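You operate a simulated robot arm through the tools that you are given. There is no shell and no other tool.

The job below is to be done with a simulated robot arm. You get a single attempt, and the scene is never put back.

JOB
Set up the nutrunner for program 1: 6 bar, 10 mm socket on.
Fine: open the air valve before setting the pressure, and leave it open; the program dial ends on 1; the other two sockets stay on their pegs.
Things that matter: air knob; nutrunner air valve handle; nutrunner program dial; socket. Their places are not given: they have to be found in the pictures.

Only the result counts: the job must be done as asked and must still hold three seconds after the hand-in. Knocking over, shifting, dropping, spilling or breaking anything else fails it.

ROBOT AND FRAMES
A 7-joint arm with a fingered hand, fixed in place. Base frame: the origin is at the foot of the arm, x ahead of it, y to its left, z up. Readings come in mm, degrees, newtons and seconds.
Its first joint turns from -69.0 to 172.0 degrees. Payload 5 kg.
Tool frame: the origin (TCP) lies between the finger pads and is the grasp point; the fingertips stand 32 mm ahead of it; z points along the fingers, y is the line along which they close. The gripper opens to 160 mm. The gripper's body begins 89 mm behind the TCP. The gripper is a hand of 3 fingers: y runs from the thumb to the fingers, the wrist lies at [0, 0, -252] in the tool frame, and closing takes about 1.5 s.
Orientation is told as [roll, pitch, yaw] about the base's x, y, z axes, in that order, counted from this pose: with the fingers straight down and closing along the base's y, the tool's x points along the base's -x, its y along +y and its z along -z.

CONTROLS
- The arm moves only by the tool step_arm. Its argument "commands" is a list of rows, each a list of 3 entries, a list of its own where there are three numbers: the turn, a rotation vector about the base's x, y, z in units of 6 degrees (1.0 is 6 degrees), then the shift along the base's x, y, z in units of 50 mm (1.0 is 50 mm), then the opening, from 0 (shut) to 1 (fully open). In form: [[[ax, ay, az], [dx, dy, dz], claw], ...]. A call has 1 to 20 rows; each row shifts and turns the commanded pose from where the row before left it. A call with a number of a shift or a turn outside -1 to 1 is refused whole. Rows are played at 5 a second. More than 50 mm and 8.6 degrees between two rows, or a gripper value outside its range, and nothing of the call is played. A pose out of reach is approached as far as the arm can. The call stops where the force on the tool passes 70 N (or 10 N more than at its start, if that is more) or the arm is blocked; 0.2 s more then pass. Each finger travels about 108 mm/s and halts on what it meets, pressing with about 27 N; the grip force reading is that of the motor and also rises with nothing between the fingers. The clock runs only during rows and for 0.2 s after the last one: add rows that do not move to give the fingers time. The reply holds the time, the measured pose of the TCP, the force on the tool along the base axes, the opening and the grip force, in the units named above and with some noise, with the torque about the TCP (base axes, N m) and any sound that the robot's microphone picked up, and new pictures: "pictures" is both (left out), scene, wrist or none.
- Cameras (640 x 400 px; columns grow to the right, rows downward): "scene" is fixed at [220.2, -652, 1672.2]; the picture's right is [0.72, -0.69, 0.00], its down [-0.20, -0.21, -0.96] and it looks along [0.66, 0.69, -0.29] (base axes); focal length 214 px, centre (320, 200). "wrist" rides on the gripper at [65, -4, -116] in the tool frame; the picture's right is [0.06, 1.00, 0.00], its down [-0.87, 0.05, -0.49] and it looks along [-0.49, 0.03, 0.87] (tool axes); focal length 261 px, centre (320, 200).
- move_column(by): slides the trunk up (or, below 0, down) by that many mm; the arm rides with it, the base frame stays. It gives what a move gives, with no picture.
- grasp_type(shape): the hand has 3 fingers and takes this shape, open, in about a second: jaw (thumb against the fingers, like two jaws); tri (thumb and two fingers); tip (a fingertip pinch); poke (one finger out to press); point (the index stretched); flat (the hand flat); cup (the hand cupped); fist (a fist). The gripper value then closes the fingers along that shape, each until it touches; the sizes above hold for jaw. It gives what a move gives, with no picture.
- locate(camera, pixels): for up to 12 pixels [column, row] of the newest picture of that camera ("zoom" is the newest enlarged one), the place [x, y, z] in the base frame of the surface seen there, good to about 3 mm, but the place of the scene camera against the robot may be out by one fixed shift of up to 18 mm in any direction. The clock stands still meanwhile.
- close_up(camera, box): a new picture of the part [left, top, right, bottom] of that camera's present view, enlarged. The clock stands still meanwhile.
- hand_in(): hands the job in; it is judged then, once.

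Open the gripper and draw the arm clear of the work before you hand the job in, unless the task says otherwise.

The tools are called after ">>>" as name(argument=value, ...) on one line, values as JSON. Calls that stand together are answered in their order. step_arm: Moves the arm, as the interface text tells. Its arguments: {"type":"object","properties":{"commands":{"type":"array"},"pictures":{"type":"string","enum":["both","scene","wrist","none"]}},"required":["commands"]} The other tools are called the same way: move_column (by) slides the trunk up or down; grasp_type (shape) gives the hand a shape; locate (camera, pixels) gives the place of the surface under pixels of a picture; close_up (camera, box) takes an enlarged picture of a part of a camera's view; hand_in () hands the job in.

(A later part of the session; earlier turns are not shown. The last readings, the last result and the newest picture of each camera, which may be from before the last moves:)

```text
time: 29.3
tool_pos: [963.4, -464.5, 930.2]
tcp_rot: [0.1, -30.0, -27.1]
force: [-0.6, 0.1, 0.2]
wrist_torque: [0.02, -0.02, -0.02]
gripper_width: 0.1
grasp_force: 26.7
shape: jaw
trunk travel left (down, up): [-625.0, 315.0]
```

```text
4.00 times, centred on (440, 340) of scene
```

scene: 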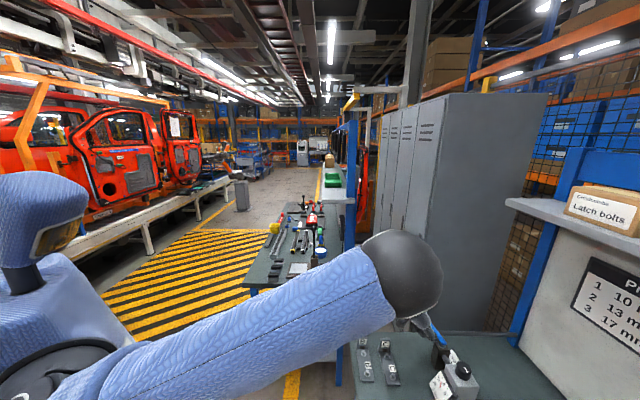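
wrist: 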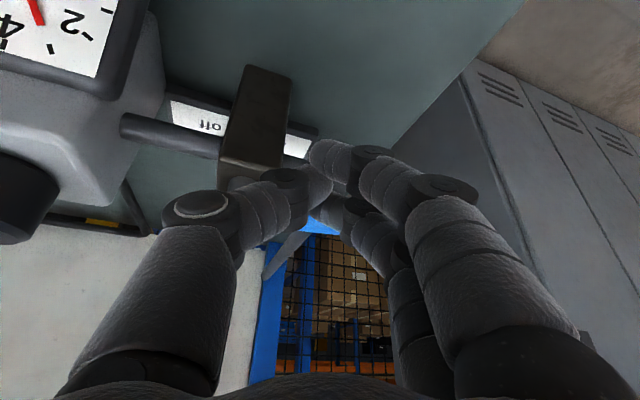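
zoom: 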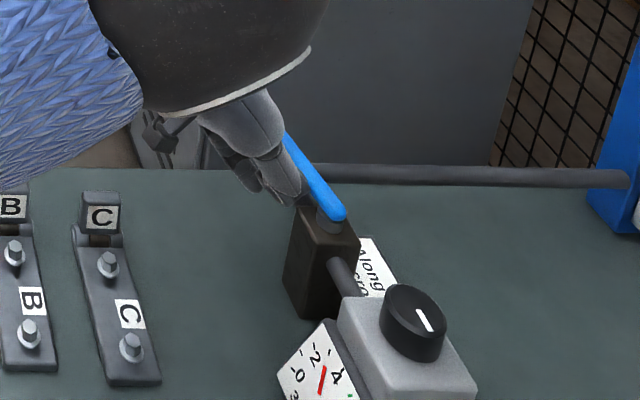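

The lever has nearly lined up with the pipe and the gauge needle rose to about 3. I measure the lever's angle.

>>> locate(camera="zoom", pixels=[[292, 148], [310, 175], [337, 212], [330, 230], [345, 275]])

>>> step_arm(commands=[[[0, 0, 0], [0.08, -0.05, 0], 0], [[0, 0, 0], [0.06, -0.06, 0], 0], [[0, 0, 0], [0, 0, 0], 0]], pictures="wrist")

>>> close_up(camera="scene", box=[380, 290, 500, 390])

```text
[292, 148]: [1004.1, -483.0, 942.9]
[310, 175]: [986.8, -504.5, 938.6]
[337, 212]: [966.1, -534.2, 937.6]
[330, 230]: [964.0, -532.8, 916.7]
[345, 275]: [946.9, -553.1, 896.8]
```

```text
time: 30.1
tool_pos: [968.1, -471.0, 930.4]
tcp_rot: [0.1, -30.0, -27.0]
force: [-0.8, 1.0, 0.0]
wrist_torque: [0.0, 0.0, -0.01]
gripper_width: 0.0
grasp_force: 26.7
shape: jaw
trunk travel left (down, up): [-625.0, 315.0]
```

wrist: 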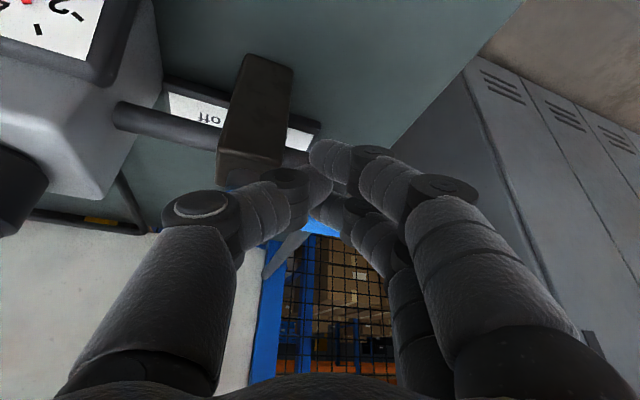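

```text
4.00 times, centred on (440, 340) of scene
```

zoom: 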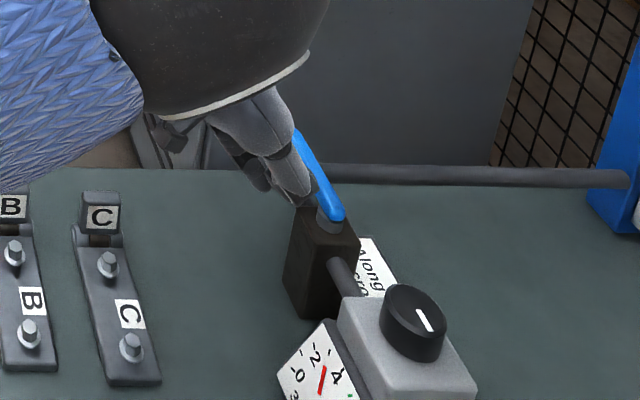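

The lever was at about 53° and has moved on a bit; I push further in small steps until the stop.

>>> step_arm(commands=[[[0, 0, 0], [0.06, -0.08, 0], 0], [[0, 0, 0], [0.06, -0.08, 0], 0], [[0, 0, 0], [0, 0, 0], 0]], pictures="none")

>>> close_up(camera="scene", box=[380, 290, 500, 390])

```text
time: 30.9
tool_pos: [970.3, -472.5, 930.8]
tcp_rot: [0.0, -29.7, -26.9]
force: [-51.4, 44.1, -10.6]
wrist_torque: [0.93, 1.21, 0.74]
gripper_width: 0.1
grasp_force: 27.1
shape: jaw
trunk travel left (down, up): [-625.0, 315.0]
```

```text
4.00 times, centred on (440, 340) of scene
```

zoom: 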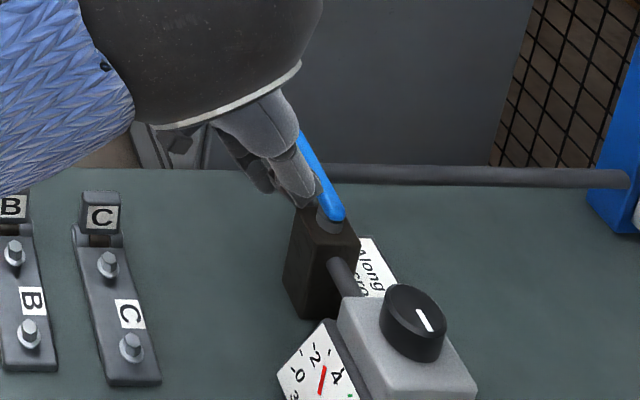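

A force of ~68 N against the push: the stop (or body) is met. I measure the lever line again.

>>> locate(camera="zoom", pixels=[[303, 145], [318, 172], [338, 212], [330, 225], [345, 275], [310, 215]])

>>> step_arm(commands=[[[0, 0, 0], [-0.15, 0.15, 0], 0], [[0, 0, 0], [-0.4, 0.4, 0.1], 0], [[0, 0, 0], [-0.4, 0.4, 0.5], 0], [[0, 0, 0], [-0.4, 0.4, 0.7], 0], [[0, 0, 0], [-0.6, 0.4, 0.6], 0], [[0, 0, 0], [-0.6, 0.2, 0.6], 0], [[0, 0, 0], [0, 0, 0], 0.3]], pictures="both")

>>> close_up(camera="scene", box=[380, 290, 500, 390])

```text
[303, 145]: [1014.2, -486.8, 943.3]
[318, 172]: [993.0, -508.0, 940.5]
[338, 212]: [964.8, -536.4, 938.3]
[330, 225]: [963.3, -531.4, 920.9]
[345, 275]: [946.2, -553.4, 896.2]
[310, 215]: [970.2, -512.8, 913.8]
```

```text
time: 32.5
tool_pos: [848.7, -381.8, 1053.2]
tcp_rot: [0.0, -30.0, -27.0]
force: [0.7, -1.5, 0.2]
wrist_torque: [0.01, 0.02, 0.03]
gripper_width: 46.4
grasp_force: 0.2
shape: jaw
trunk travel left (down, up): [-625.0, 315.0]
```

scene: 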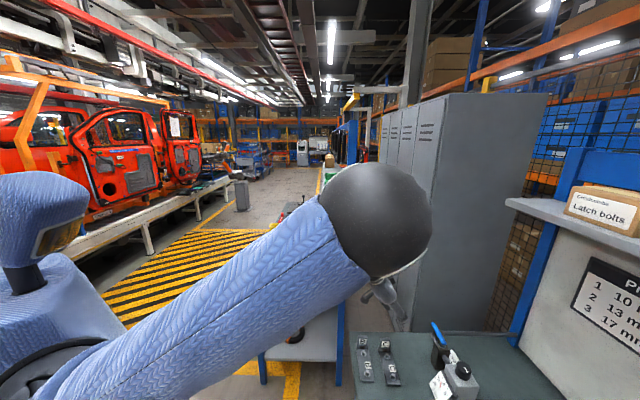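
wrist: 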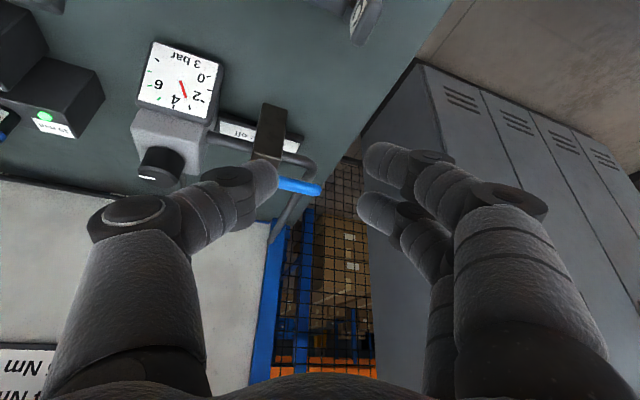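

```text
4.00 times, centred on (440, 340) of scene
```

zoom: 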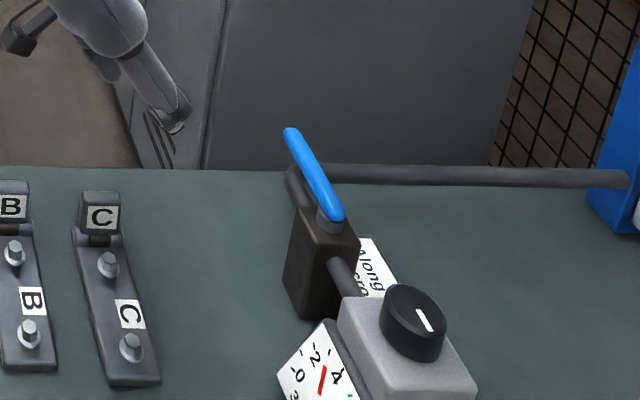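

The lever lies along the pipe and the gauge reads 3 bar. Next the knob: I cut the tilt to 15° and move to view the knob from above.

>>> step_arm(commands=[[[0.454, 0.891, 0], [0, -0.9, 0], 0.4], [[0.454, 0.891, 0], [0, -0.9, 0], 0.5], [[0.227, 0.445, 0], [0, -0.9, 0.2], 0.5], [[0, 0, 0], [-0.4, -0.4, 0.2], 0.5], [[0, 0, 0], [0, 0, 0], 0.5], [[0, 0, 0], [0, 0, 0], 0.5]], pictures="wrist")

>>> close_up(camera="wrist", box=[240, 80, 420, 240])

```text
time: 33.9
tool_pos: [826.7, -536.5, 1074.2]
tcp_rot: [0.2, -15.0, -27.1]
force: [0.1, 0.0, -0.1]
wrist_torque: [-0.02, 0.03, -0.02]
gripper_width: 79.6
grasp_force: 0.1
shape: jaw
trunk travel left (down, up): [-625.0, 315.0]
```

wrist: 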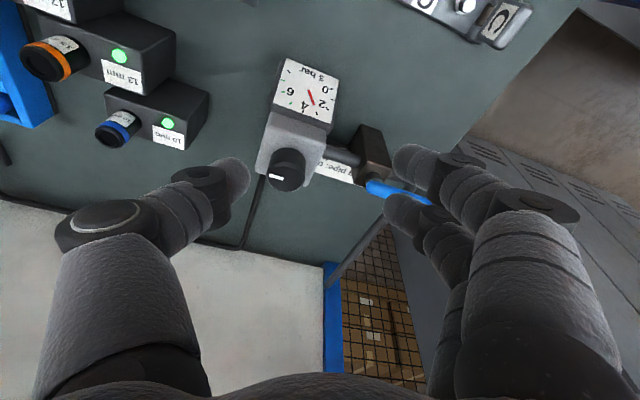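

```text
2.50 times, centred on (330, 160) of wrist
```

zoom: 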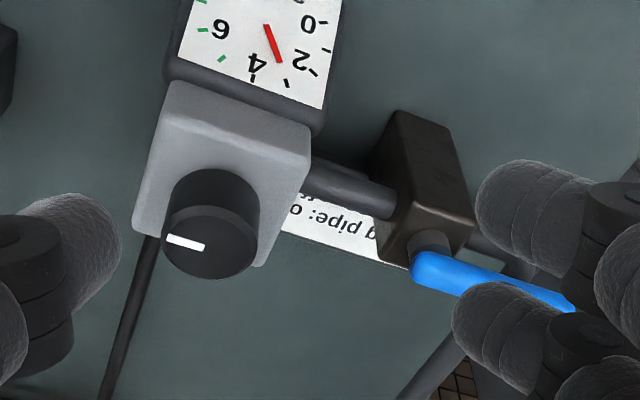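

>>> locate(camera="zoom", pixels=[[210, 243], [168, 240], [253, 248], [212, 275], [212, 212], [185, 242], [170, 100], [300, 135], [150, 215], [255, 262], [185, 180]])

```text
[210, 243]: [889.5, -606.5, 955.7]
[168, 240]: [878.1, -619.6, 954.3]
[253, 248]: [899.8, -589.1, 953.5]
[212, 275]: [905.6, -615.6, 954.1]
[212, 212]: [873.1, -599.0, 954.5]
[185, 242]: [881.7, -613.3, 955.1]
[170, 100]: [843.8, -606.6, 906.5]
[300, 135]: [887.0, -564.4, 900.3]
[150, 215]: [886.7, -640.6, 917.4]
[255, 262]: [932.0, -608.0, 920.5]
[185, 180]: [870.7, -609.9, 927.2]
```

The knob centre is at about (889.5,-606.5), 38 mm wide, top z 955. I turn the hand to yaw +9 and move above the knob.

>>> step_arm(commands=[[[0, 0, 1], [0.3, -0.3, 0], 0.4], [[0, 0, 1], [0.3, -0.3, 0], 0.4], [[0, 0, 1], [0.3, -0.3, 0], 0.4], [[0, 0, 1], [0.3, -0.4, 0], 0.4], [[0, 0, 1], [0.056, -0.1, 0], 0.4], [[0, 0, 1], [0, 0, -0.3], 0.4], [[0, 0, 0], [0, 0, -0.4], 0.4], [[0, 0, 0], [0, 0, 0], 0.4]], pictures="wrist")

```text
time: 35.7
tool_pos: [889.1, -607.0, 1040.5]
tcp_rot: [0.1, -15.1, 9.0]
force: [-0.9, -0.3, 0.4]
wrist_torque: [0.01, 0.02, 0.0]
gripper_width: 64.6
grasp_force: 0.0
shape: jaw
trunk travel left (down, up): [-625.0, 315.0]
```

wrist: 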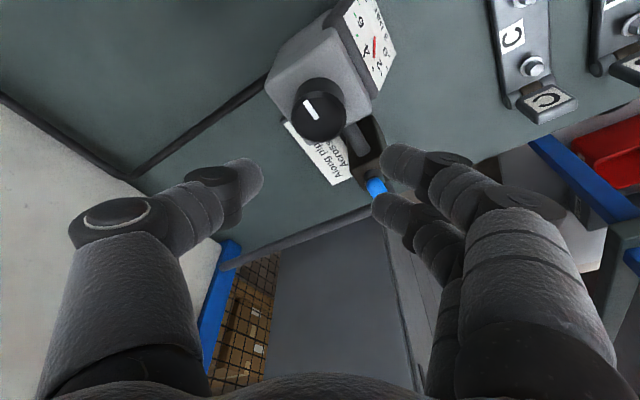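

I recheck the knob centre from this pose and then descend.

>>> locate(camera="wrist", pixels=[[318, 112], [300, 112], [338, 112], [318, 135], [318, 88]])

>>> step_arm(commands=[[[0, 0, 0], [0, 0, -0.6], 0.4], [[0, 0, 0], [0, 0, -0.6], 0.4], [[0, 0, 0], [0, 0, -0.2], 0.4], [[0, 0, 0], [0, 0, 0], 0.4]], pictures="wrist")

```text
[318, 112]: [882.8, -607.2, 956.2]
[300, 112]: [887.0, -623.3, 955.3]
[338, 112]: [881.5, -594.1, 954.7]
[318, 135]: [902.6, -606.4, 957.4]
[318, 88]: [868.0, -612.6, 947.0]
```

```text
time: 36.7
tool_pos: [890.4, -606.4, 971.3]
tcp_rot: [0.0, -15.0, 9.1]
force: [0.3, -0.1, 0.0]
wrist_torque: [-0.02, 0.03, -0.02]
gripper_width: 64.6
grasp_force: 0.1
shape: jaw
trunk travel left (down, up): [-625.0, 315.0]
```

wrist: 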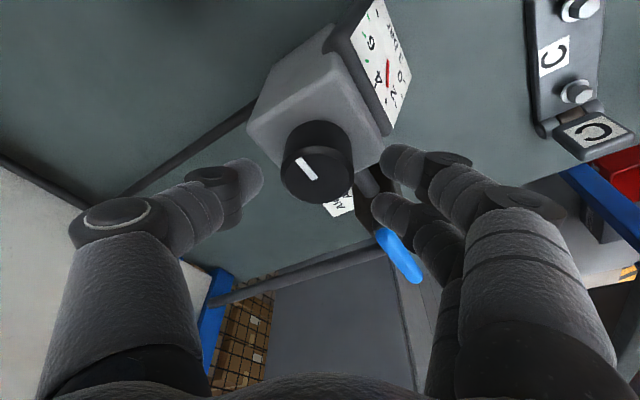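

The fingers straddle the knob. I shift 3 mm back, descend to z≈958 and close.

>>> step_arm(commands=[[[0, 0, 0], [-0.06, 0, -0.26], 0.4], [[0, 0, 0], [0, 0, 0], 0.2], [[0, 0, 0], [0, 0, 0], 0.1], [[0, 0, 0], [0, 0, 0], 0.1], [[0, 0, 0], [0, 0, 0], 0.1]], pictures="wrist")

```text
time: 37.9
tool_pos: [887.2, -607.1, 957.2]
tcp_rot: [0.2, -15.1, 9.0]
force: [1.7, -5.9, -0.4]
wrist_torque: [-0.08, 0.0, -0.05]
gripper_width: 32.4
grasp_force: 26.9
shape: jaw
trunk travel left (down, up): [-625.0, 315.0]
```

wrist: 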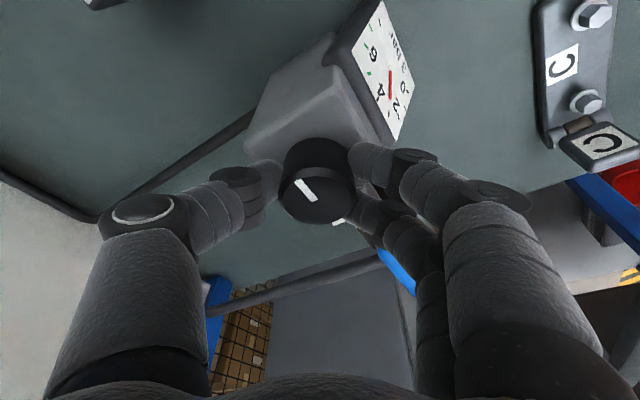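

Knob gripped (32 mm). I turn 18° clockwise and look at the gauge.

>>> step_arm(commands=[[[0, 0, -0.5], [0, 0, 0], 0.1], [[0, 0, -0.5], [0, 0, 0], 0.1], [[0, 0, -0.5], [0, 0, 0], 0.1], [[0, 0, -0.5], [0, 0, 0], 0.1], [[0, 0, -0.5], [0, 0, 0], 0.1], [[0, 0, -0.5], [0, 0, 0], 0.1], [[0, 0, 0], [0, 0, 0], 0.1]], pictures="wrist")

>>> close_up(camera="wrist", box=[260, 0, 440, 230])

```text
time: 39.5
tool_pos: [887.5, -605.7, 956.1]
tcp_rot: [0.1, -15.0, -9.0]
force: [1.9, -3.5, 0.6]
wrist_torque: [-0.03, -0.09, 0.01]
gripper_width: 32.6
grasp_force: 26.9
shape: jaw
trunk travel left (down, up): [-625.0, 315.0]
```

wrist: 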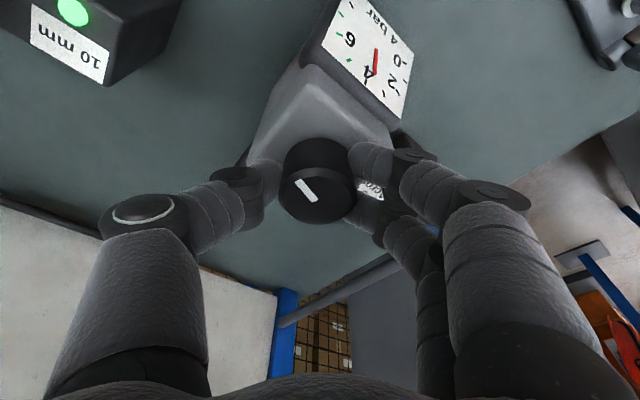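

```text
1.74 times, centred on (350, 115) of wrist
```

zoom: 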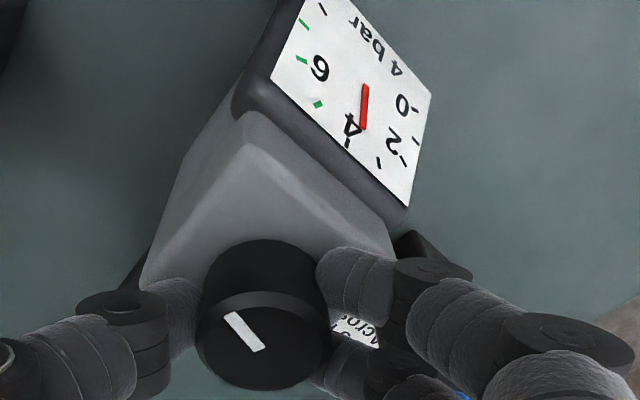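

Gauge reads 4 bar after 18°, with the knob following. I continue 18° more.

>>> step_arm(commands=[[[0, 0, -0.5], [0, 0, 0], 0.1], [[0, 0, -0.5], [0, 0, 0], 0.1], [[0, 0, -0.5], [0, 0, 0], 0.1], [[0, 0, -0.5], [0, 0, 0], 0.1], [[0, 0, -0.5], [0, 0, 0], 0.1], [[0, 0, -0.5], [0, 0, 0], 0.1], [[0, 0, 0], [0, 0, 0], 0.1]], pictures="wrist")

>>> close_up(camera="wrist", box=[250, 0, 430, 115])

```text
time: 41.1
tool_pos: [888.3, -605.9, 956.9]
tcp_rot: [0.0, -15.0, -27.0]
force: [4.7, 1.8, -0.4]
wrist_torque: [0.16, -0.15, 0.05]
gripper_width: 31.7
grasp_force: 27.1
shape: jaw
trunk travel left (down, up): [-625.0, 315.0]
```

wrist: 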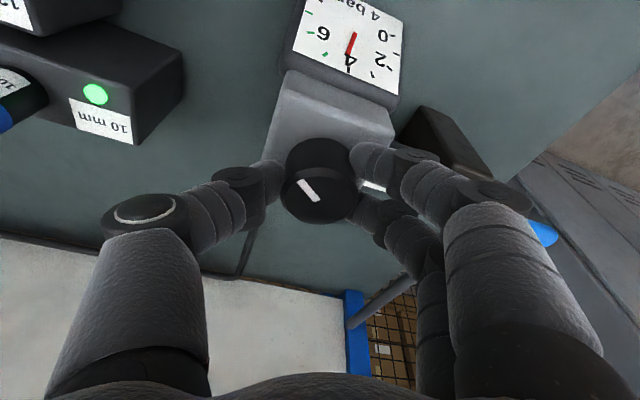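

```text
3.48 times, centred on (340, 58) of wrist
```

zoom: 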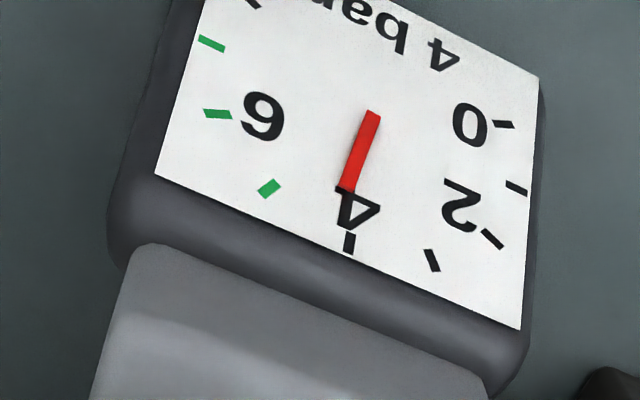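

Needle at about 4.2 after 36°. I continue 30° more.

>>> step_arm(commands=[[[0, 0, -0.5], [0, 0, 0], 0.1], [[0, 0, -0.5], [0, 0, 0], 0.1], [[0, 0, -0.5], [0, 0, 0], 0.1], [[0, 0, -0.5], [0, 0, 0], 0.1], [[0, 0, -0.5], [0, 0, 0], 0.1], [[0, 0, -0.5], [0, 0, 0], 0.1], [[0, 0, -0.5], [0, 0, 0], 0.1], [[0, 0, -0.5], [0, 0, 0], 0.1], [[0, 0, -0.5], [0, 0, 0], 0.1], [[0, 0, -0.5], [0, 0, 0], 0.1], [[0, 0, 0], [0, 0, 0], 0.1]], pictures="wrist")

>>> close_up(camera="wrist", box=[200, 0, 420, 140])

```text
time: 43.5
tool_pos: [887.3, -604.9, 957.0]
tcp_rot: [0.0, -15.0, -56.9]
force: [6.1, 4.9, -0.9]
wrist_torque: [0.22, -0.27, 0.04]
gripper_width: 31.7
grasp_force: 26.9
shape: jaw
trunk travel left (down, up): [-625.0, 315.0]
```

wrist: 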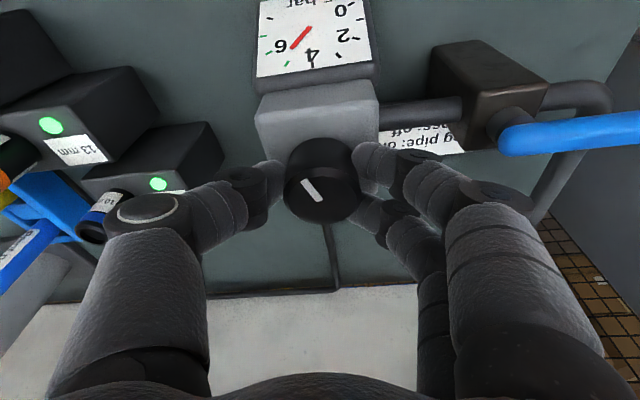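

```text
2.86 times, centred on (310, 70) of wrist
```

zoom: 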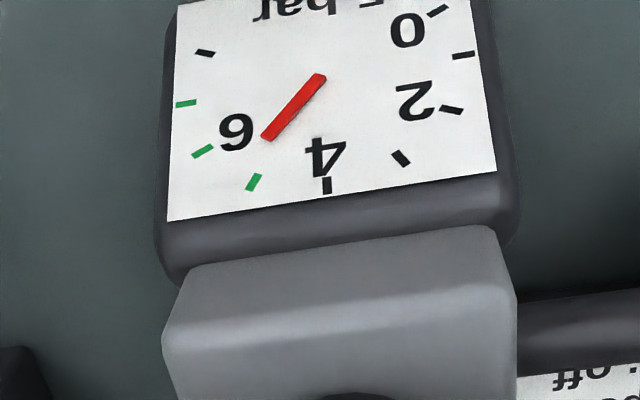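

Needle at about 5.35 bar after 66° (≈28° per bar). I turn about 15° more.

>>> step_arm(commands=[[[0, 0, -0.5], [0, 0, 0], 0.1], [[0, 0, -0.5], [0, 0, 0], 0.1], [[0, 0, -0.5], [0, 0, 0], 0.1], [[0, 0, -0.5], [0, 0, 0], 0.1], [[0, 0, -0.5], [0, 0, 0], 0.1], [[0, 0, 0], [0, 0, 0], 0.1]], pictures="wrist")

>>> close_up(camera="wrist", box=[220, 0, 400, 115])

```text
time: 44.9
tool_pos: [888.6, -605.1, 957.4]
tcp_rot: [0.1, -15.0, -72.0]
force: [8.0, 8.3, -0.4]
wrist_torque: [0.27, -0.42, 0.07]
gripper_width: 31.4
grasp_force: 26.7
shape: jaw
trunk travel left (down, up): [-625.0, 315.0]
```

wrist: 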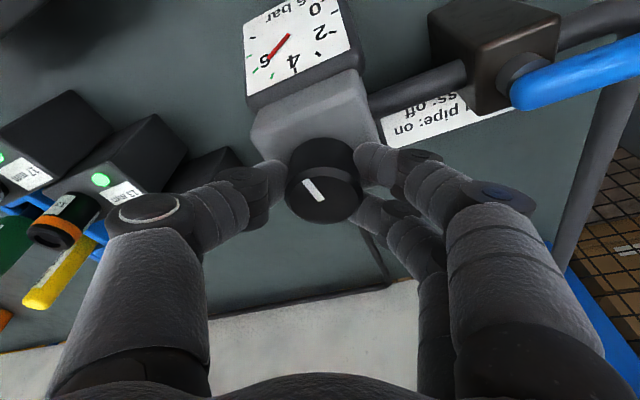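

```text
3.48 times, centred on (310, 58) of wrist
```

zoom: 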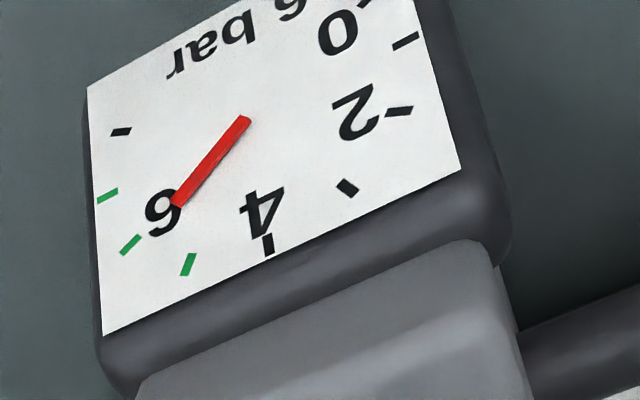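

The display shows 6 bar, the needle about 5.9. I add 3.6° to centre it on 6.

>>> step_arm(commands=[[[0, 0, -0.3], [0, 0, 0], 0.1], [[0, 0, -0.3], [0, 0, 0], 0.1], [[0, 0, 0], [0, 0, 0], 0.1]], pictures="wrist")

>>> close_up(camera="wrist", box=[220, 0, 400, 115])

```text
time: 45.7
tool_pos: [888.7, -605.4, 956.3]
tcp_rot: [0.0, -14.9, -75.6]
force: [8.6, 11.0, 0.4]
wrist_torque: [0.31, -0.37, 0.08]
gripper_width: 31.3
grasp_force: 26.9
shape: jaw
trunk travel left (down, up): [-625.0, 315.0]
```

wrist: 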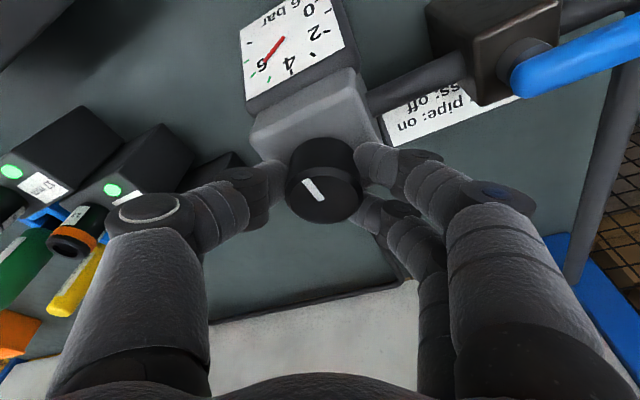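

```text
3.48 times, centred on (310, 58) of wrist
```

zoom: 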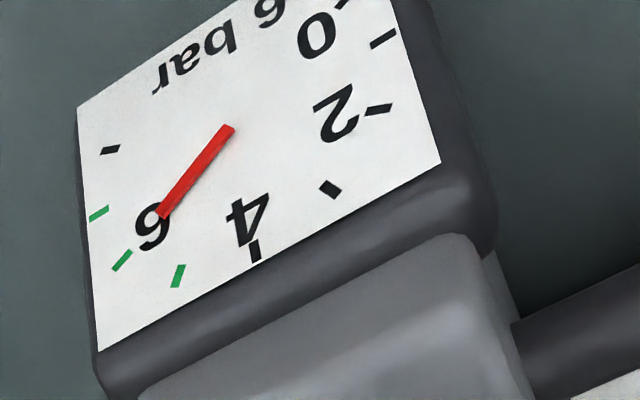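

Needle is very near 6. I release the knob, rise, and recheck.

>>> step_arm(commands=[[[0, 0, 0], [0, 0, 0], 0.3], [[0, 0, 0], [0, 0, 0], 0.45], [[0, 0, 0], [0, 0, 0], 0.45], [[0, 0, 0], [0, 0, 0.6], 0.45], [[0, 0, 0], [0, 0, 0.6], 0.45], [[0, 0, 0], [0, 0, 0.6], 0.45], [[0, 0, 1], [-0.4, 0, 0.3], 0.45], [[0, 0, 1], [-0.4, 0.2, 0], 0.45], [[0, 0, 1], [-0.4, 0.2, 0], 0.45], [[0, 0, 1], [0, 0, 0], 0.45], [[0, 0, 1], [0, 0, 0], 0.45], [[0, 0, 0], [0, 0, 0], 0.45]], pictures="wrist")

>>> close_up(camera="wrist", box=[250, 20, 430, 180])

```text
time: 48.3
tool_pos: [826.4, -586.3, 1062.2]
tcp_rot: [0.0, -15.0, -45.5]
force: [0.0, 0.4, 0.5]
wrist_torque: [-0.02, 0.01, 0.02]
gripper_width: 71.6
grasp_force: 0.0
shape: jaw
trunk travel left (down, up): [-625.0, 315.0]
```

wrist: 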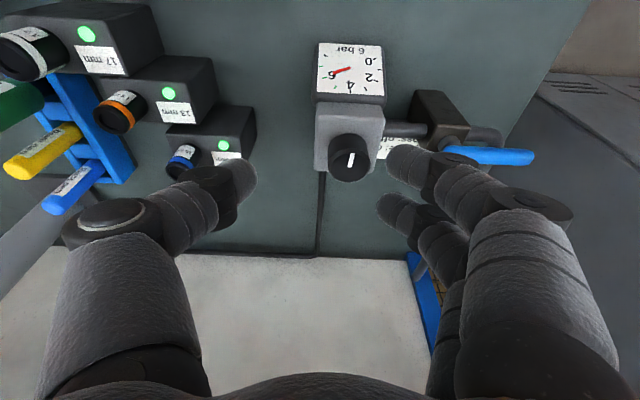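

```text
2.50 times, centred on (340, 100) of wrist
```

zoom: 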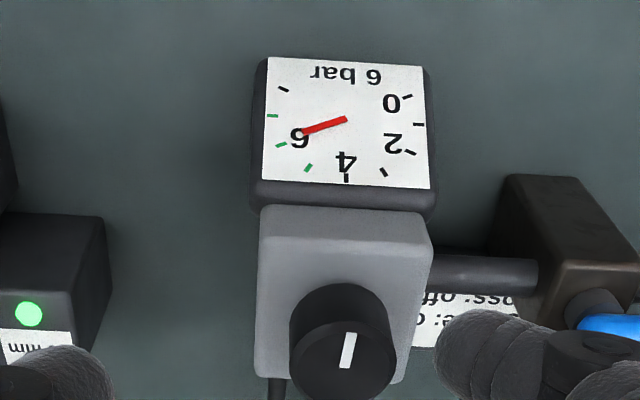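

Reads 6 bar; I zoom on the gauge to check the needle more exactly.

>>> close_up(camera="wrist", box=[310, 35, 395, 105])

```text
5.71 times, centred on (352, 70) of wrist
```

zoom: 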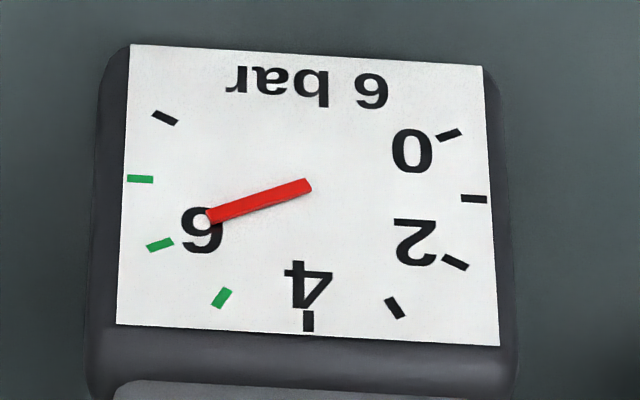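

Needle at about 6.1 — good. Now the dial: at (619,-498,871), it must turn clockwise ~45° from Off to 1. I straighten the hand and move above the dial.

>>> step_arm(commands=[[[0.713, 0.701, 0], [-0.6, 0.25, 0.2], 0.45], [[0.713, 0.701, 0], [-0.6, 0.25, 0], 0.45], [[0.356, 0.35, 0], [-0.6, 0.25, 0], 0.45], [[0, 0, 1], [-0.6, 0.25, 0], 0.45], [[0, 0, 1], [-0.6, 0.25, 0], 0.45], [[0, 0, 1], [-0.6, 0.25, 0], 0.45], [[0, 0, 1], [-0.6, 0.27, -0.3], 0.45], [[0, 0, 1], [0, 0, -0.5], 0.45], [[0, 0, 0], [0, 0, -0.5], 0.4], [[0, 0, 0], [0, 0, 0], 0.4]], pictures="wrist")

>>> close_up(camera="wrist", box=[220, 60, 420, 240])

```text
time: 50.5
tool_pos: [616.2, -497.0, 1007.0]
tcp_rot: [0.0, 0.1, -15.6]
force: [-0.4, -0.6, 0.3]
wrist_torque: [-0.02, 0.0, 0.03]
gripper_width: 64.7
grasp_force: 0.0
shape: jaw
trunk travel left (down, up): [-625.0, 315.0]
```

wrist: 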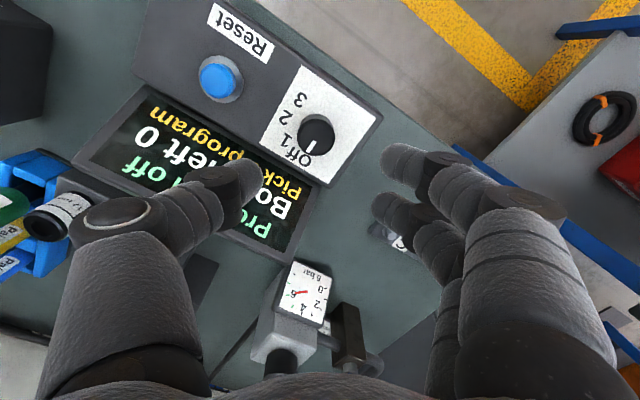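

```text
2.22 times, centred on (320, 150) of wrist
```

zoom: 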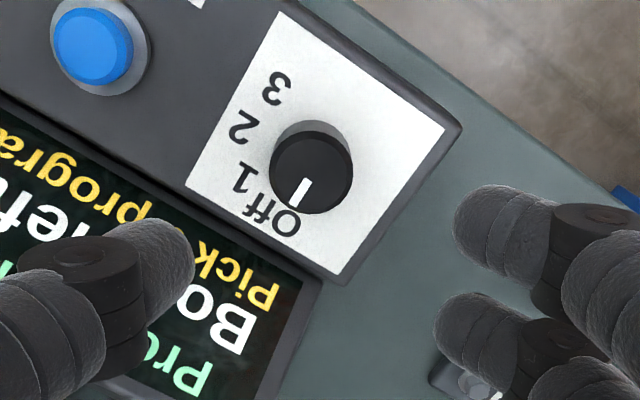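

>>> locate(camera="zoom", pixels=[[311, 175], [275, 170], [351, 172], [311, 212], [311, 135], [295, 200], [380, 240], [400, 120], [150, 280], [250, 330]])

```text
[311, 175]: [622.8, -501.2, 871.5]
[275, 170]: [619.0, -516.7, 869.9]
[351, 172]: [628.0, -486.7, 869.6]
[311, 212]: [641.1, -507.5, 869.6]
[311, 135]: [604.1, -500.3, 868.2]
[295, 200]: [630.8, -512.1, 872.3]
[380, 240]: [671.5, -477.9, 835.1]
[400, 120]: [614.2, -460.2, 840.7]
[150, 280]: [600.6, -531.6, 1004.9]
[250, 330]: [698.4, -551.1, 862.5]
```

Dial centre is about (622,-501.5), top z 870, 32 mm wide. I check heights around it for finger clearance.

>>> locate(camera="zoom", pixels=[[200, 225], [260, 262], [300, 290], [230, 170], [290, 225], [340, 270], [60, 120], [95, 45], [200, 80], [330, 60]])

```text
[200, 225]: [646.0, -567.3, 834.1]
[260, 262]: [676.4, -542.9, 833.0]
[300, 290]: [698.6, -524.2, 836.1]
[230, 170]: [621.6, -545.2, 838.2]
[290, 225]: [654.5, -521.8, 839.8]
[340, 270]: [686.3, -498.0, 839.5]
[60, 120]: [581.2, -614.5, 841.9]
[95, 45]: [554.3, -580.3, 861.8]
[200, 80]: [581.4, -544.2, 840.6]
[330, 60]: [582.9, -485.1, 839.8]
```

Clear all round (z≤842). I descend over the dial to z≈882 and close on it.

>>> step_arm(commands=[[[0, 0, 0], [0.12, -0.09, -0.6], 0.4], [[0, 0, 0], [0, 0, -0.7], 0.4], [[0, 0, 0], [0, 0, -0.7], 0.4], [[0, 0, 0], [0, 0, -0.5], 0.4], [[0, 0, 0], [0, 0, 0], 0.4], [[0, 0, 0], [0, 0, 0], 0.2], [[0, 0, 0], [0, 0, 0], 0.1], [[0, 0, 0], [0, 0, 0], 0.1], [[0, 0, 0], [0, 0, 0], 0.1]], pictures="wrist")

>>> close_up(camera="wrist", box=[220, 60, 420, 240])

```text
time: 52.5
tool_pos: [623.3, -502.1, 882.1]
tcp_rot: [0.1, 0.0, -15.6]
force: [-2.4, -4.0, -3.3]
wrist_torque: [-0.08, 0.03, -0.03]
gripper_width: 26.5
grasp_force: 26.7
shape: jaw
trunk travel left (down, up): [-625.0, 315.0]
```

wrist: 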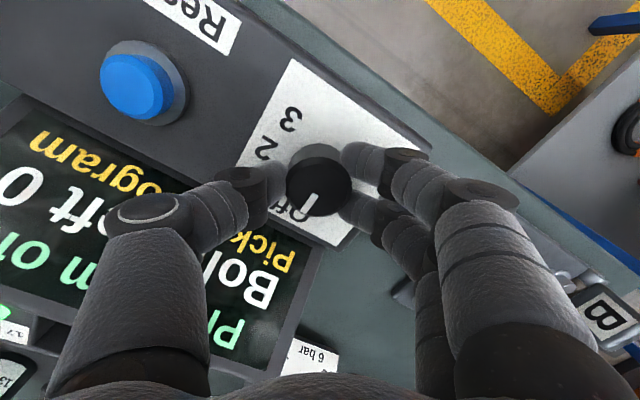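

```text
2.22 times, centred on (320, 150) of wrist
```

zoom: 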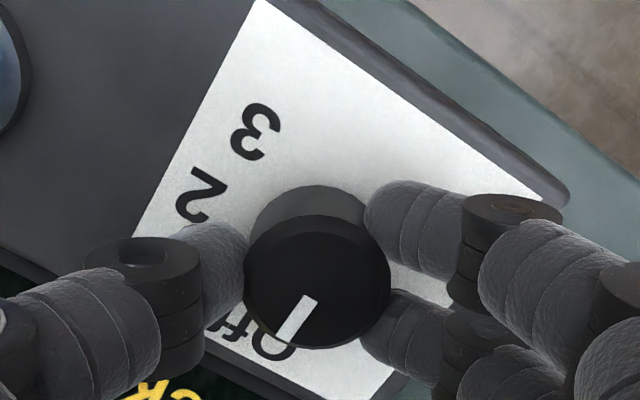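

The dial is gripped. I turn it 30° clockwise and check the screen.

>>> step_arm(commands=[[[0, 0, -0.6], [0, 0, 0], 0.1], [[0, 0, -0.6], [0, 0, 0], 0.1], [[0, 0, -0.6], [0, 0, 0], 0.1], [[0, 0, -0.6], [0, 0, 0], 0.1], [[0, 0, -0.6], [0, 0, 0], 0.1], [[0, 0, -0.6], [0, 0, 0], 0.1], [[0, 0, -0.6], [0, 0, 0], 0.1], [[0, 0, -0.6], [0, 0, 0], 0.1], [[0, 0, 0], [0, 0, 0], 0.1]], pictures="wrist")

>>> close_up(camera="wrist", box=[220, 60, 420, 240])

```text
time: 54.5
tool_pos: [622.9, -501.6, 882.5]
tcp_rot: [0.0, 0.0, -44.4]
force: [3.0, -0.8, -5.9]
wrist_torque: [0.0, -0.1, -0.02]
gripper_width: 26.5
grasp_force: 27.1
shape: jaw
trunk travel left (down, up): [-625.0, 315.0]
```

wrist: 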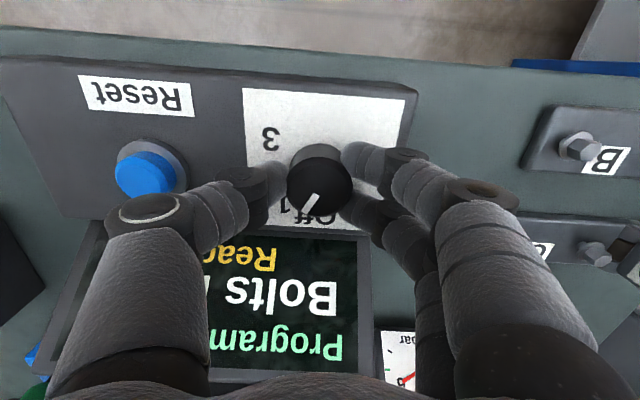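

```text
2.22 times, centred on (320, 150) of wrist
```

zoom: 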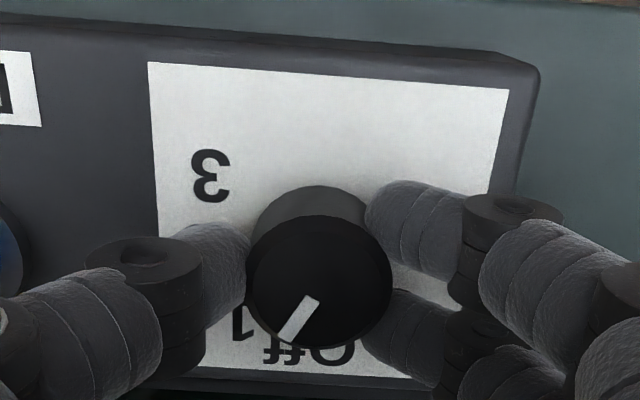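

The pointer nears 1 and the screen has changed to "Program ... Read(y)". I turn 11° more to point squarely at 1, then check.

>>> step_arm(commands=[[[0, 0, -0.6], [0, 0, 0], 0.1], [[0, 0, -0.6], [0, 0, 0], 0.1], [[0, 0, -0.6], [0, 0, 0], 0.1], [[0, 0, 0], [0, 0, 0], 0.1], [[0, 0, 0], [0, 0, 0], 0.3], [[0, 0, 0], [0, 0, 0], 0.4], [[0, 0, 0], [0, 0, 0.7], 0.4], [[0, 0, 0], [0, 0, 0.9], 0.4], [[0, 0, 0], [0, 0, 0.9], 0.4], [[0, 0, 0], [0, 0, 0.9], 0.4], [[0, 0, 0], [0, 0, 0], 0.6]], pictures="wrist")

>>> close_up(camera="wrist", box=[160, 60, 420, 240])

```text
time: 56.9
tool_pos: [623.0, -503.2, 1051.7]
tcp_rot: [0.0, 0.2, -55.1]
force: [-0.2, 0.2, -0.2]
wrist_torque: [-0.04, 0.01, 0.01]
gripper_width: 95.1
grasp_force: 0.2
shape: jaw
trunk travel left (down, up): [-625.0, 315.0]
```

wrist: 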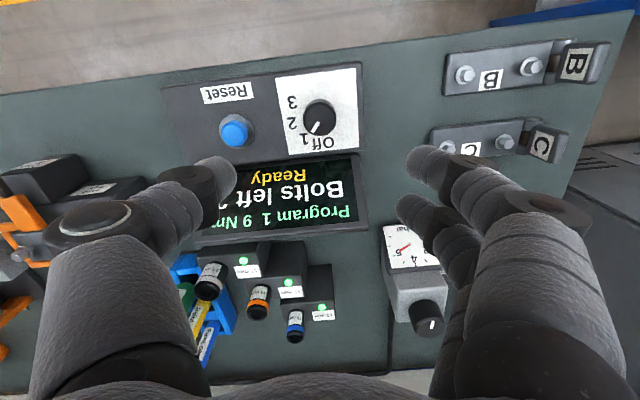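

```text
2.22 times, centred on (290, 150) of wrist
```

zoom: 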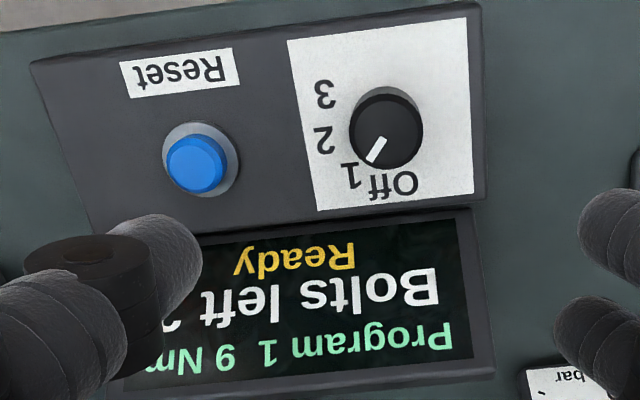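

Dial shows Program 1, Ready. Now I go to inspect the nutrunner: retract toward (400,-690,1240) facing outward with a 48° tilt.

>>> step_arm(commands=[[[0, 0, -0.8], [-0.5, -0.45, 0.5], 0.5], [[0, 0, -0.8], [-0.5, -0.45, 0.5], 0.5], [[0, 0, 0], [-0.55, -0.45, 0.5], 0.5], [[0, 0, 0], [-0.55, -0.45, 0.5], 0.5], [[0, 0, 0], [-0.55, -0.45, 0.5], 0.5], [[0, 0, 0], [-0.55, -0.45, 0.5], 0.5], [[0, 0, 0], [-0.55, -0.45, 0.5], 0.5], [[0, 0, 0], [-0.55, -0.45, 0.5], 0.5], [[-0.906, -0.423, 0], [0, 0, 0], 0.5], [[-0.906, -0.423, 0], [0, 0, 0], 0.5], [[-0.906, -0.423, 0], [0, 0, 0], 0.5], [[-0.906, -0.423, 0], [0, 0, 0], 0.5], [[-0.906, -0.423, 0], [0, 0, 0], 0.5], [[-0.906, -0.423, 0], [0, 0, 0], 0.5], [[-0.906, -0.423, 0], [0, 0, 0], 0.5], [[-0.906, -0.423, 0], [0, 0, 0], 0.5], [[0, 0, 0], [0, 0, 0], 0.5]], pictures="both")

```text
time: 60.5
tool_pos: [407.6, -684.6, 1252.0]
tcp_rot: [-0.1, -48.1, -64.8]
force: [0.5, 0.1, 0.4]
wrist_torque: [0.0, -0.01, -0.03]
gripper_width: 80.6
grasp_force: 0.1
shape: jaw
trunk travel left (down, up): [-625.0, 315.0]
```

scene: 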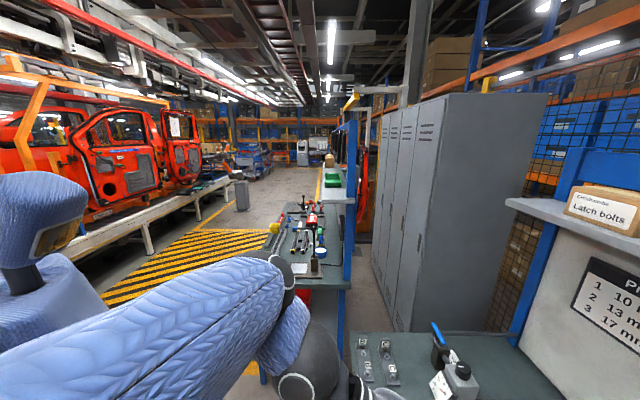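
wrist: 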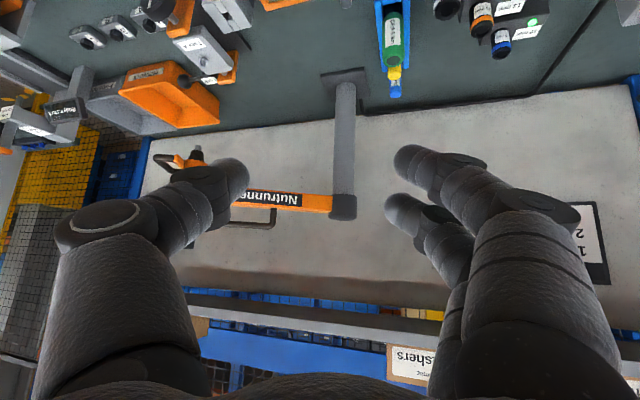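

The picture is upside down: the arm with post at (343,150), handle at (250,222), spindle tip near (195,155). I enlarge and locate.

>>> close_up(camera="wrist", box=[130, 120, 370, 260])

>>> locate(camera="wrist", pixels=[[343, 207], [343, 150], [300, 202], [250, 195], [270, 218], [245, 224], [275, 208], [196, 155], [185, 165], [228, 222]])

```text
2.67 times, centred on (250, 190) of wrist
```

zoom: 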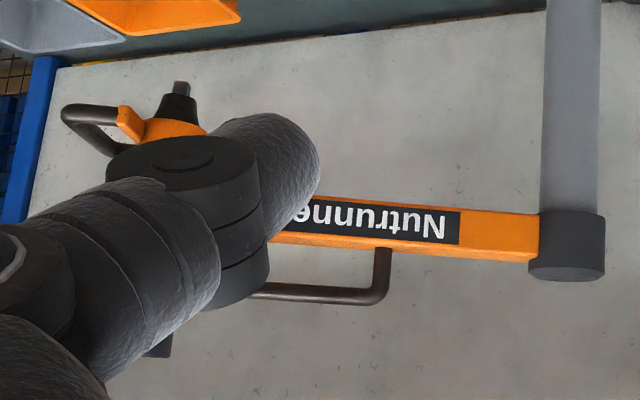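

```text
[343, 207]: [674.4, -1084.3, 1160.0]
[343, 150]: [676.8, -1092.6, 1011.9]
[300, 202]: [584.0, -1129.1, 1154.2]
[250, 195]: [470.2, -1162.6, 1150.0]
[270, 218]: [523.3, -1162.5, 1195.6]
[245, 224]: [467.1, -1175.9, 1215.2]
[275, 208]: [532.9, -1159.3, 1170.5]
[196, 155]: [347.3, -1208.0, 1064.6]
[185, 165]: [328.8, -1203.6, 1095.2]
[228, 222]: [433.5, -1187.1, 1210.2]
```

The handle is a loop on the bar: right leg at x≈527, y≈-1161, top bar at z≈1212 (r≈1265). With the tool horizontal it is reachable; I turn to face -75°, level the hand, then roll so the thumb is below.

>>> step_arm(commands=[[[0, 0, -0.85], [0, 0, 0], 0.5], [[0, 0, -0.85], [0, 0, 0], 0.5], [[-0.966, -0.259, 0], [0, 0, 0], 0.5], [[-0.966, -0.259, 0], [0, 0, 0], 0.5], [[-0.966, -0.259, 0], [0, 0, 0], 0.5], [[-0.966, -0.259, 0], [0, 0, 0], 0.5], [[-0.966, -0.259, 0], [0, 0, 0], 0.5], [[-0.966, -0.259, 0], [0, 0, 0], 0.5], [[-0.966, -0.259, 0], [0, 0, 0], 0.5], [[0, 0, 0], [0, 0, 0], 0.5]], pictures="none")

>>> step_arm(commands=[[[0.259, -0.966, 0], [0, 0, 0], 0.5], [[0.259, -0.966, 0], [0, 0, 0], 0.5], [[0.259, -0.966, 0], [0, 0, 0], 0.5], [[0.259, -0.966, 0], [0, 0, 0], 0.5], [[0.259, -0.966, 0], [0, 0, 0], 0.5], [[0.259, -0.966, 0], [0, 0, 0], 0.5], [[0.259, -0.966, 0], [0, 0, 0], 0.5], [[0.259, -0.966, 0], [0, 0, 0], 0.5], [[0.259, -0.966, 0], [0, 0, 0], 0.5], [[0.259, -0.966, 0], [0, 0, 0], 0.5], [[0.259, -0.966, 0], [0, 0, 0], 0.5], [[0.259, -0.966, 0], [0, 0, 0], 0.5], [[0.259, -0.966, 0], [0, 0, 0], 0.5], [[0.259, -0.966, 0], [0, 0, 0], 0.5], [[0.259, -0.966, 0], [0, 0, 0], 0.5], [[0, 0, 0], [0, 0, 0], 0.5]], pictures="both")

```text
time: 62.7
tool_pos: [432.7, -851.5, 1286.8]
tcp_rot: [-2.9, -89.0, -71.4]
force: [-0.9, -0.4, -0.4]
wrist_torque: [0.0, 0.01, 0.01]
gripper_width: 80.3
grasp_force: 0.2
shape: jaw
out of reach, approached as far as the arm can: row 4, 5, 6, 7, 8, 9
trunk travel left (down, up): [-625.0, 315.0]
```

```text
time: 66.1
tool_pos: [414.0, -957.9, 1336.0]
tcp_rot: [89.9, 0.0, -164.7]
force: [0.2, 0.2, 1.8]
wrist_torque: [0.04, -0.01, -0.04]
gripper_width: 80.4
grasp_force: 0.0
shape: jaw
out of reach, approached as far as the arm can: row 1, 6, 7, 8, 9, 10, 11, 12, 13, 14, 15
trunk travel left (down, up): [-625.0, 315.0]
```

scene: 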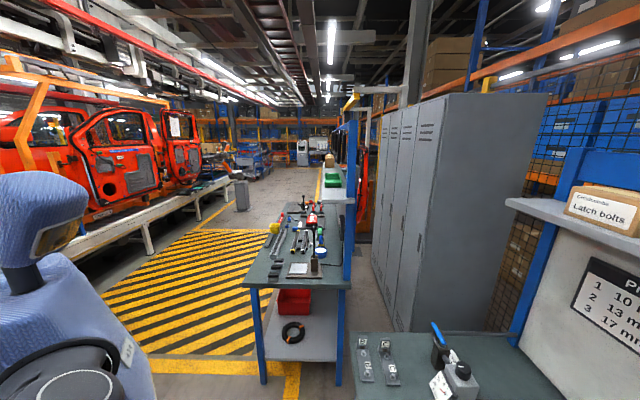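
wrist: 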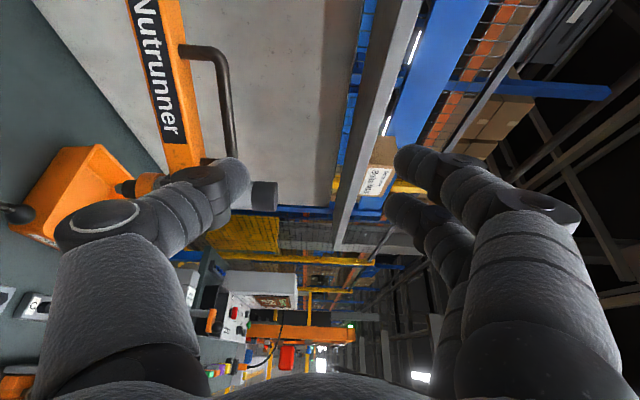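

The hand is level with the thumb below, now at (414,-958,1336). I locate the handle (leg at (200,52), bar from (220,70) to (233,155)).

>>> locate(camera="wrist", pixels=[[190, 50], [205, 51], [220, 65], [225, 95], [230, 125], [234, 152], [165, 90], [185, 90], [185, 130], [265, 195], [150, 20]])

>>> close_up(camera="wrist", box=[100, 0, 320, 220])

```text
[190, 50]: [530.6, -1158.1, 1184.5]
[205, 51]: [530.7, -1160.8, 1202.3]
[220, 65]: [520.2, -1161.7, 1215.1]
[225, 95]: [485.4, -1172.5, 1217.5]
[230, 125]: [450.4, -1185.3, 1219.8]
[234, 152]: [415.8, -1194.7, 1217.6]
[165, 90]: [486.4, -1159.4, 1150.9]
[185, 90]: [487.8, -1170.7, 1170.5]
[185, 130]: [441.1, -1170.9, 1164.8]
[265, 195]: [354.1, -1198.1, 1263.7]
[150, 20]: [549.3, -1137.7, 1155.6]
```

```text
1.82 times, centred on (210, 110) of wrist
```

zoom: 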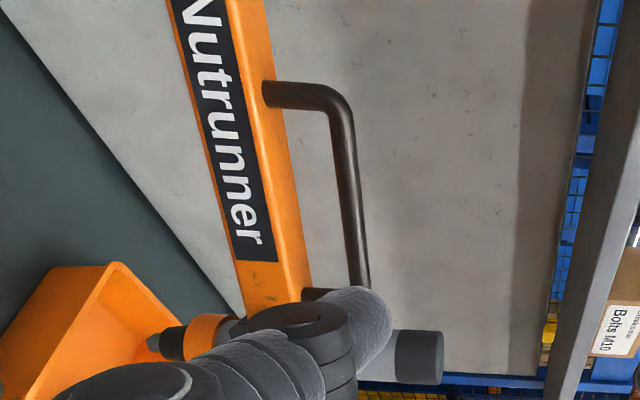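

Handle bar: centre z≈1212 from (522,-1162) to (413,-1195), with ~34 mm free above the orange bar. I first send a still row to see where the commanded pose stands.

>>> step_arm(commands=[[[0, 0, 0], [0, -0.2, 0], 0.5]], pictures="none")

```text
time: 66.5
tool_pos: [413.1, -968.9, 1334.3]
tcp_rot: [89.9, 0.0, -165.1]
force: [0.6, 0.5, 0.5]
wrist_torque: [-0.01, -0.04, -0.02]
gripper_width: 80.5
grasp_force: 0.0
shape: jaw
trunk travel left (down, up): [-625.0, 315.0]
```

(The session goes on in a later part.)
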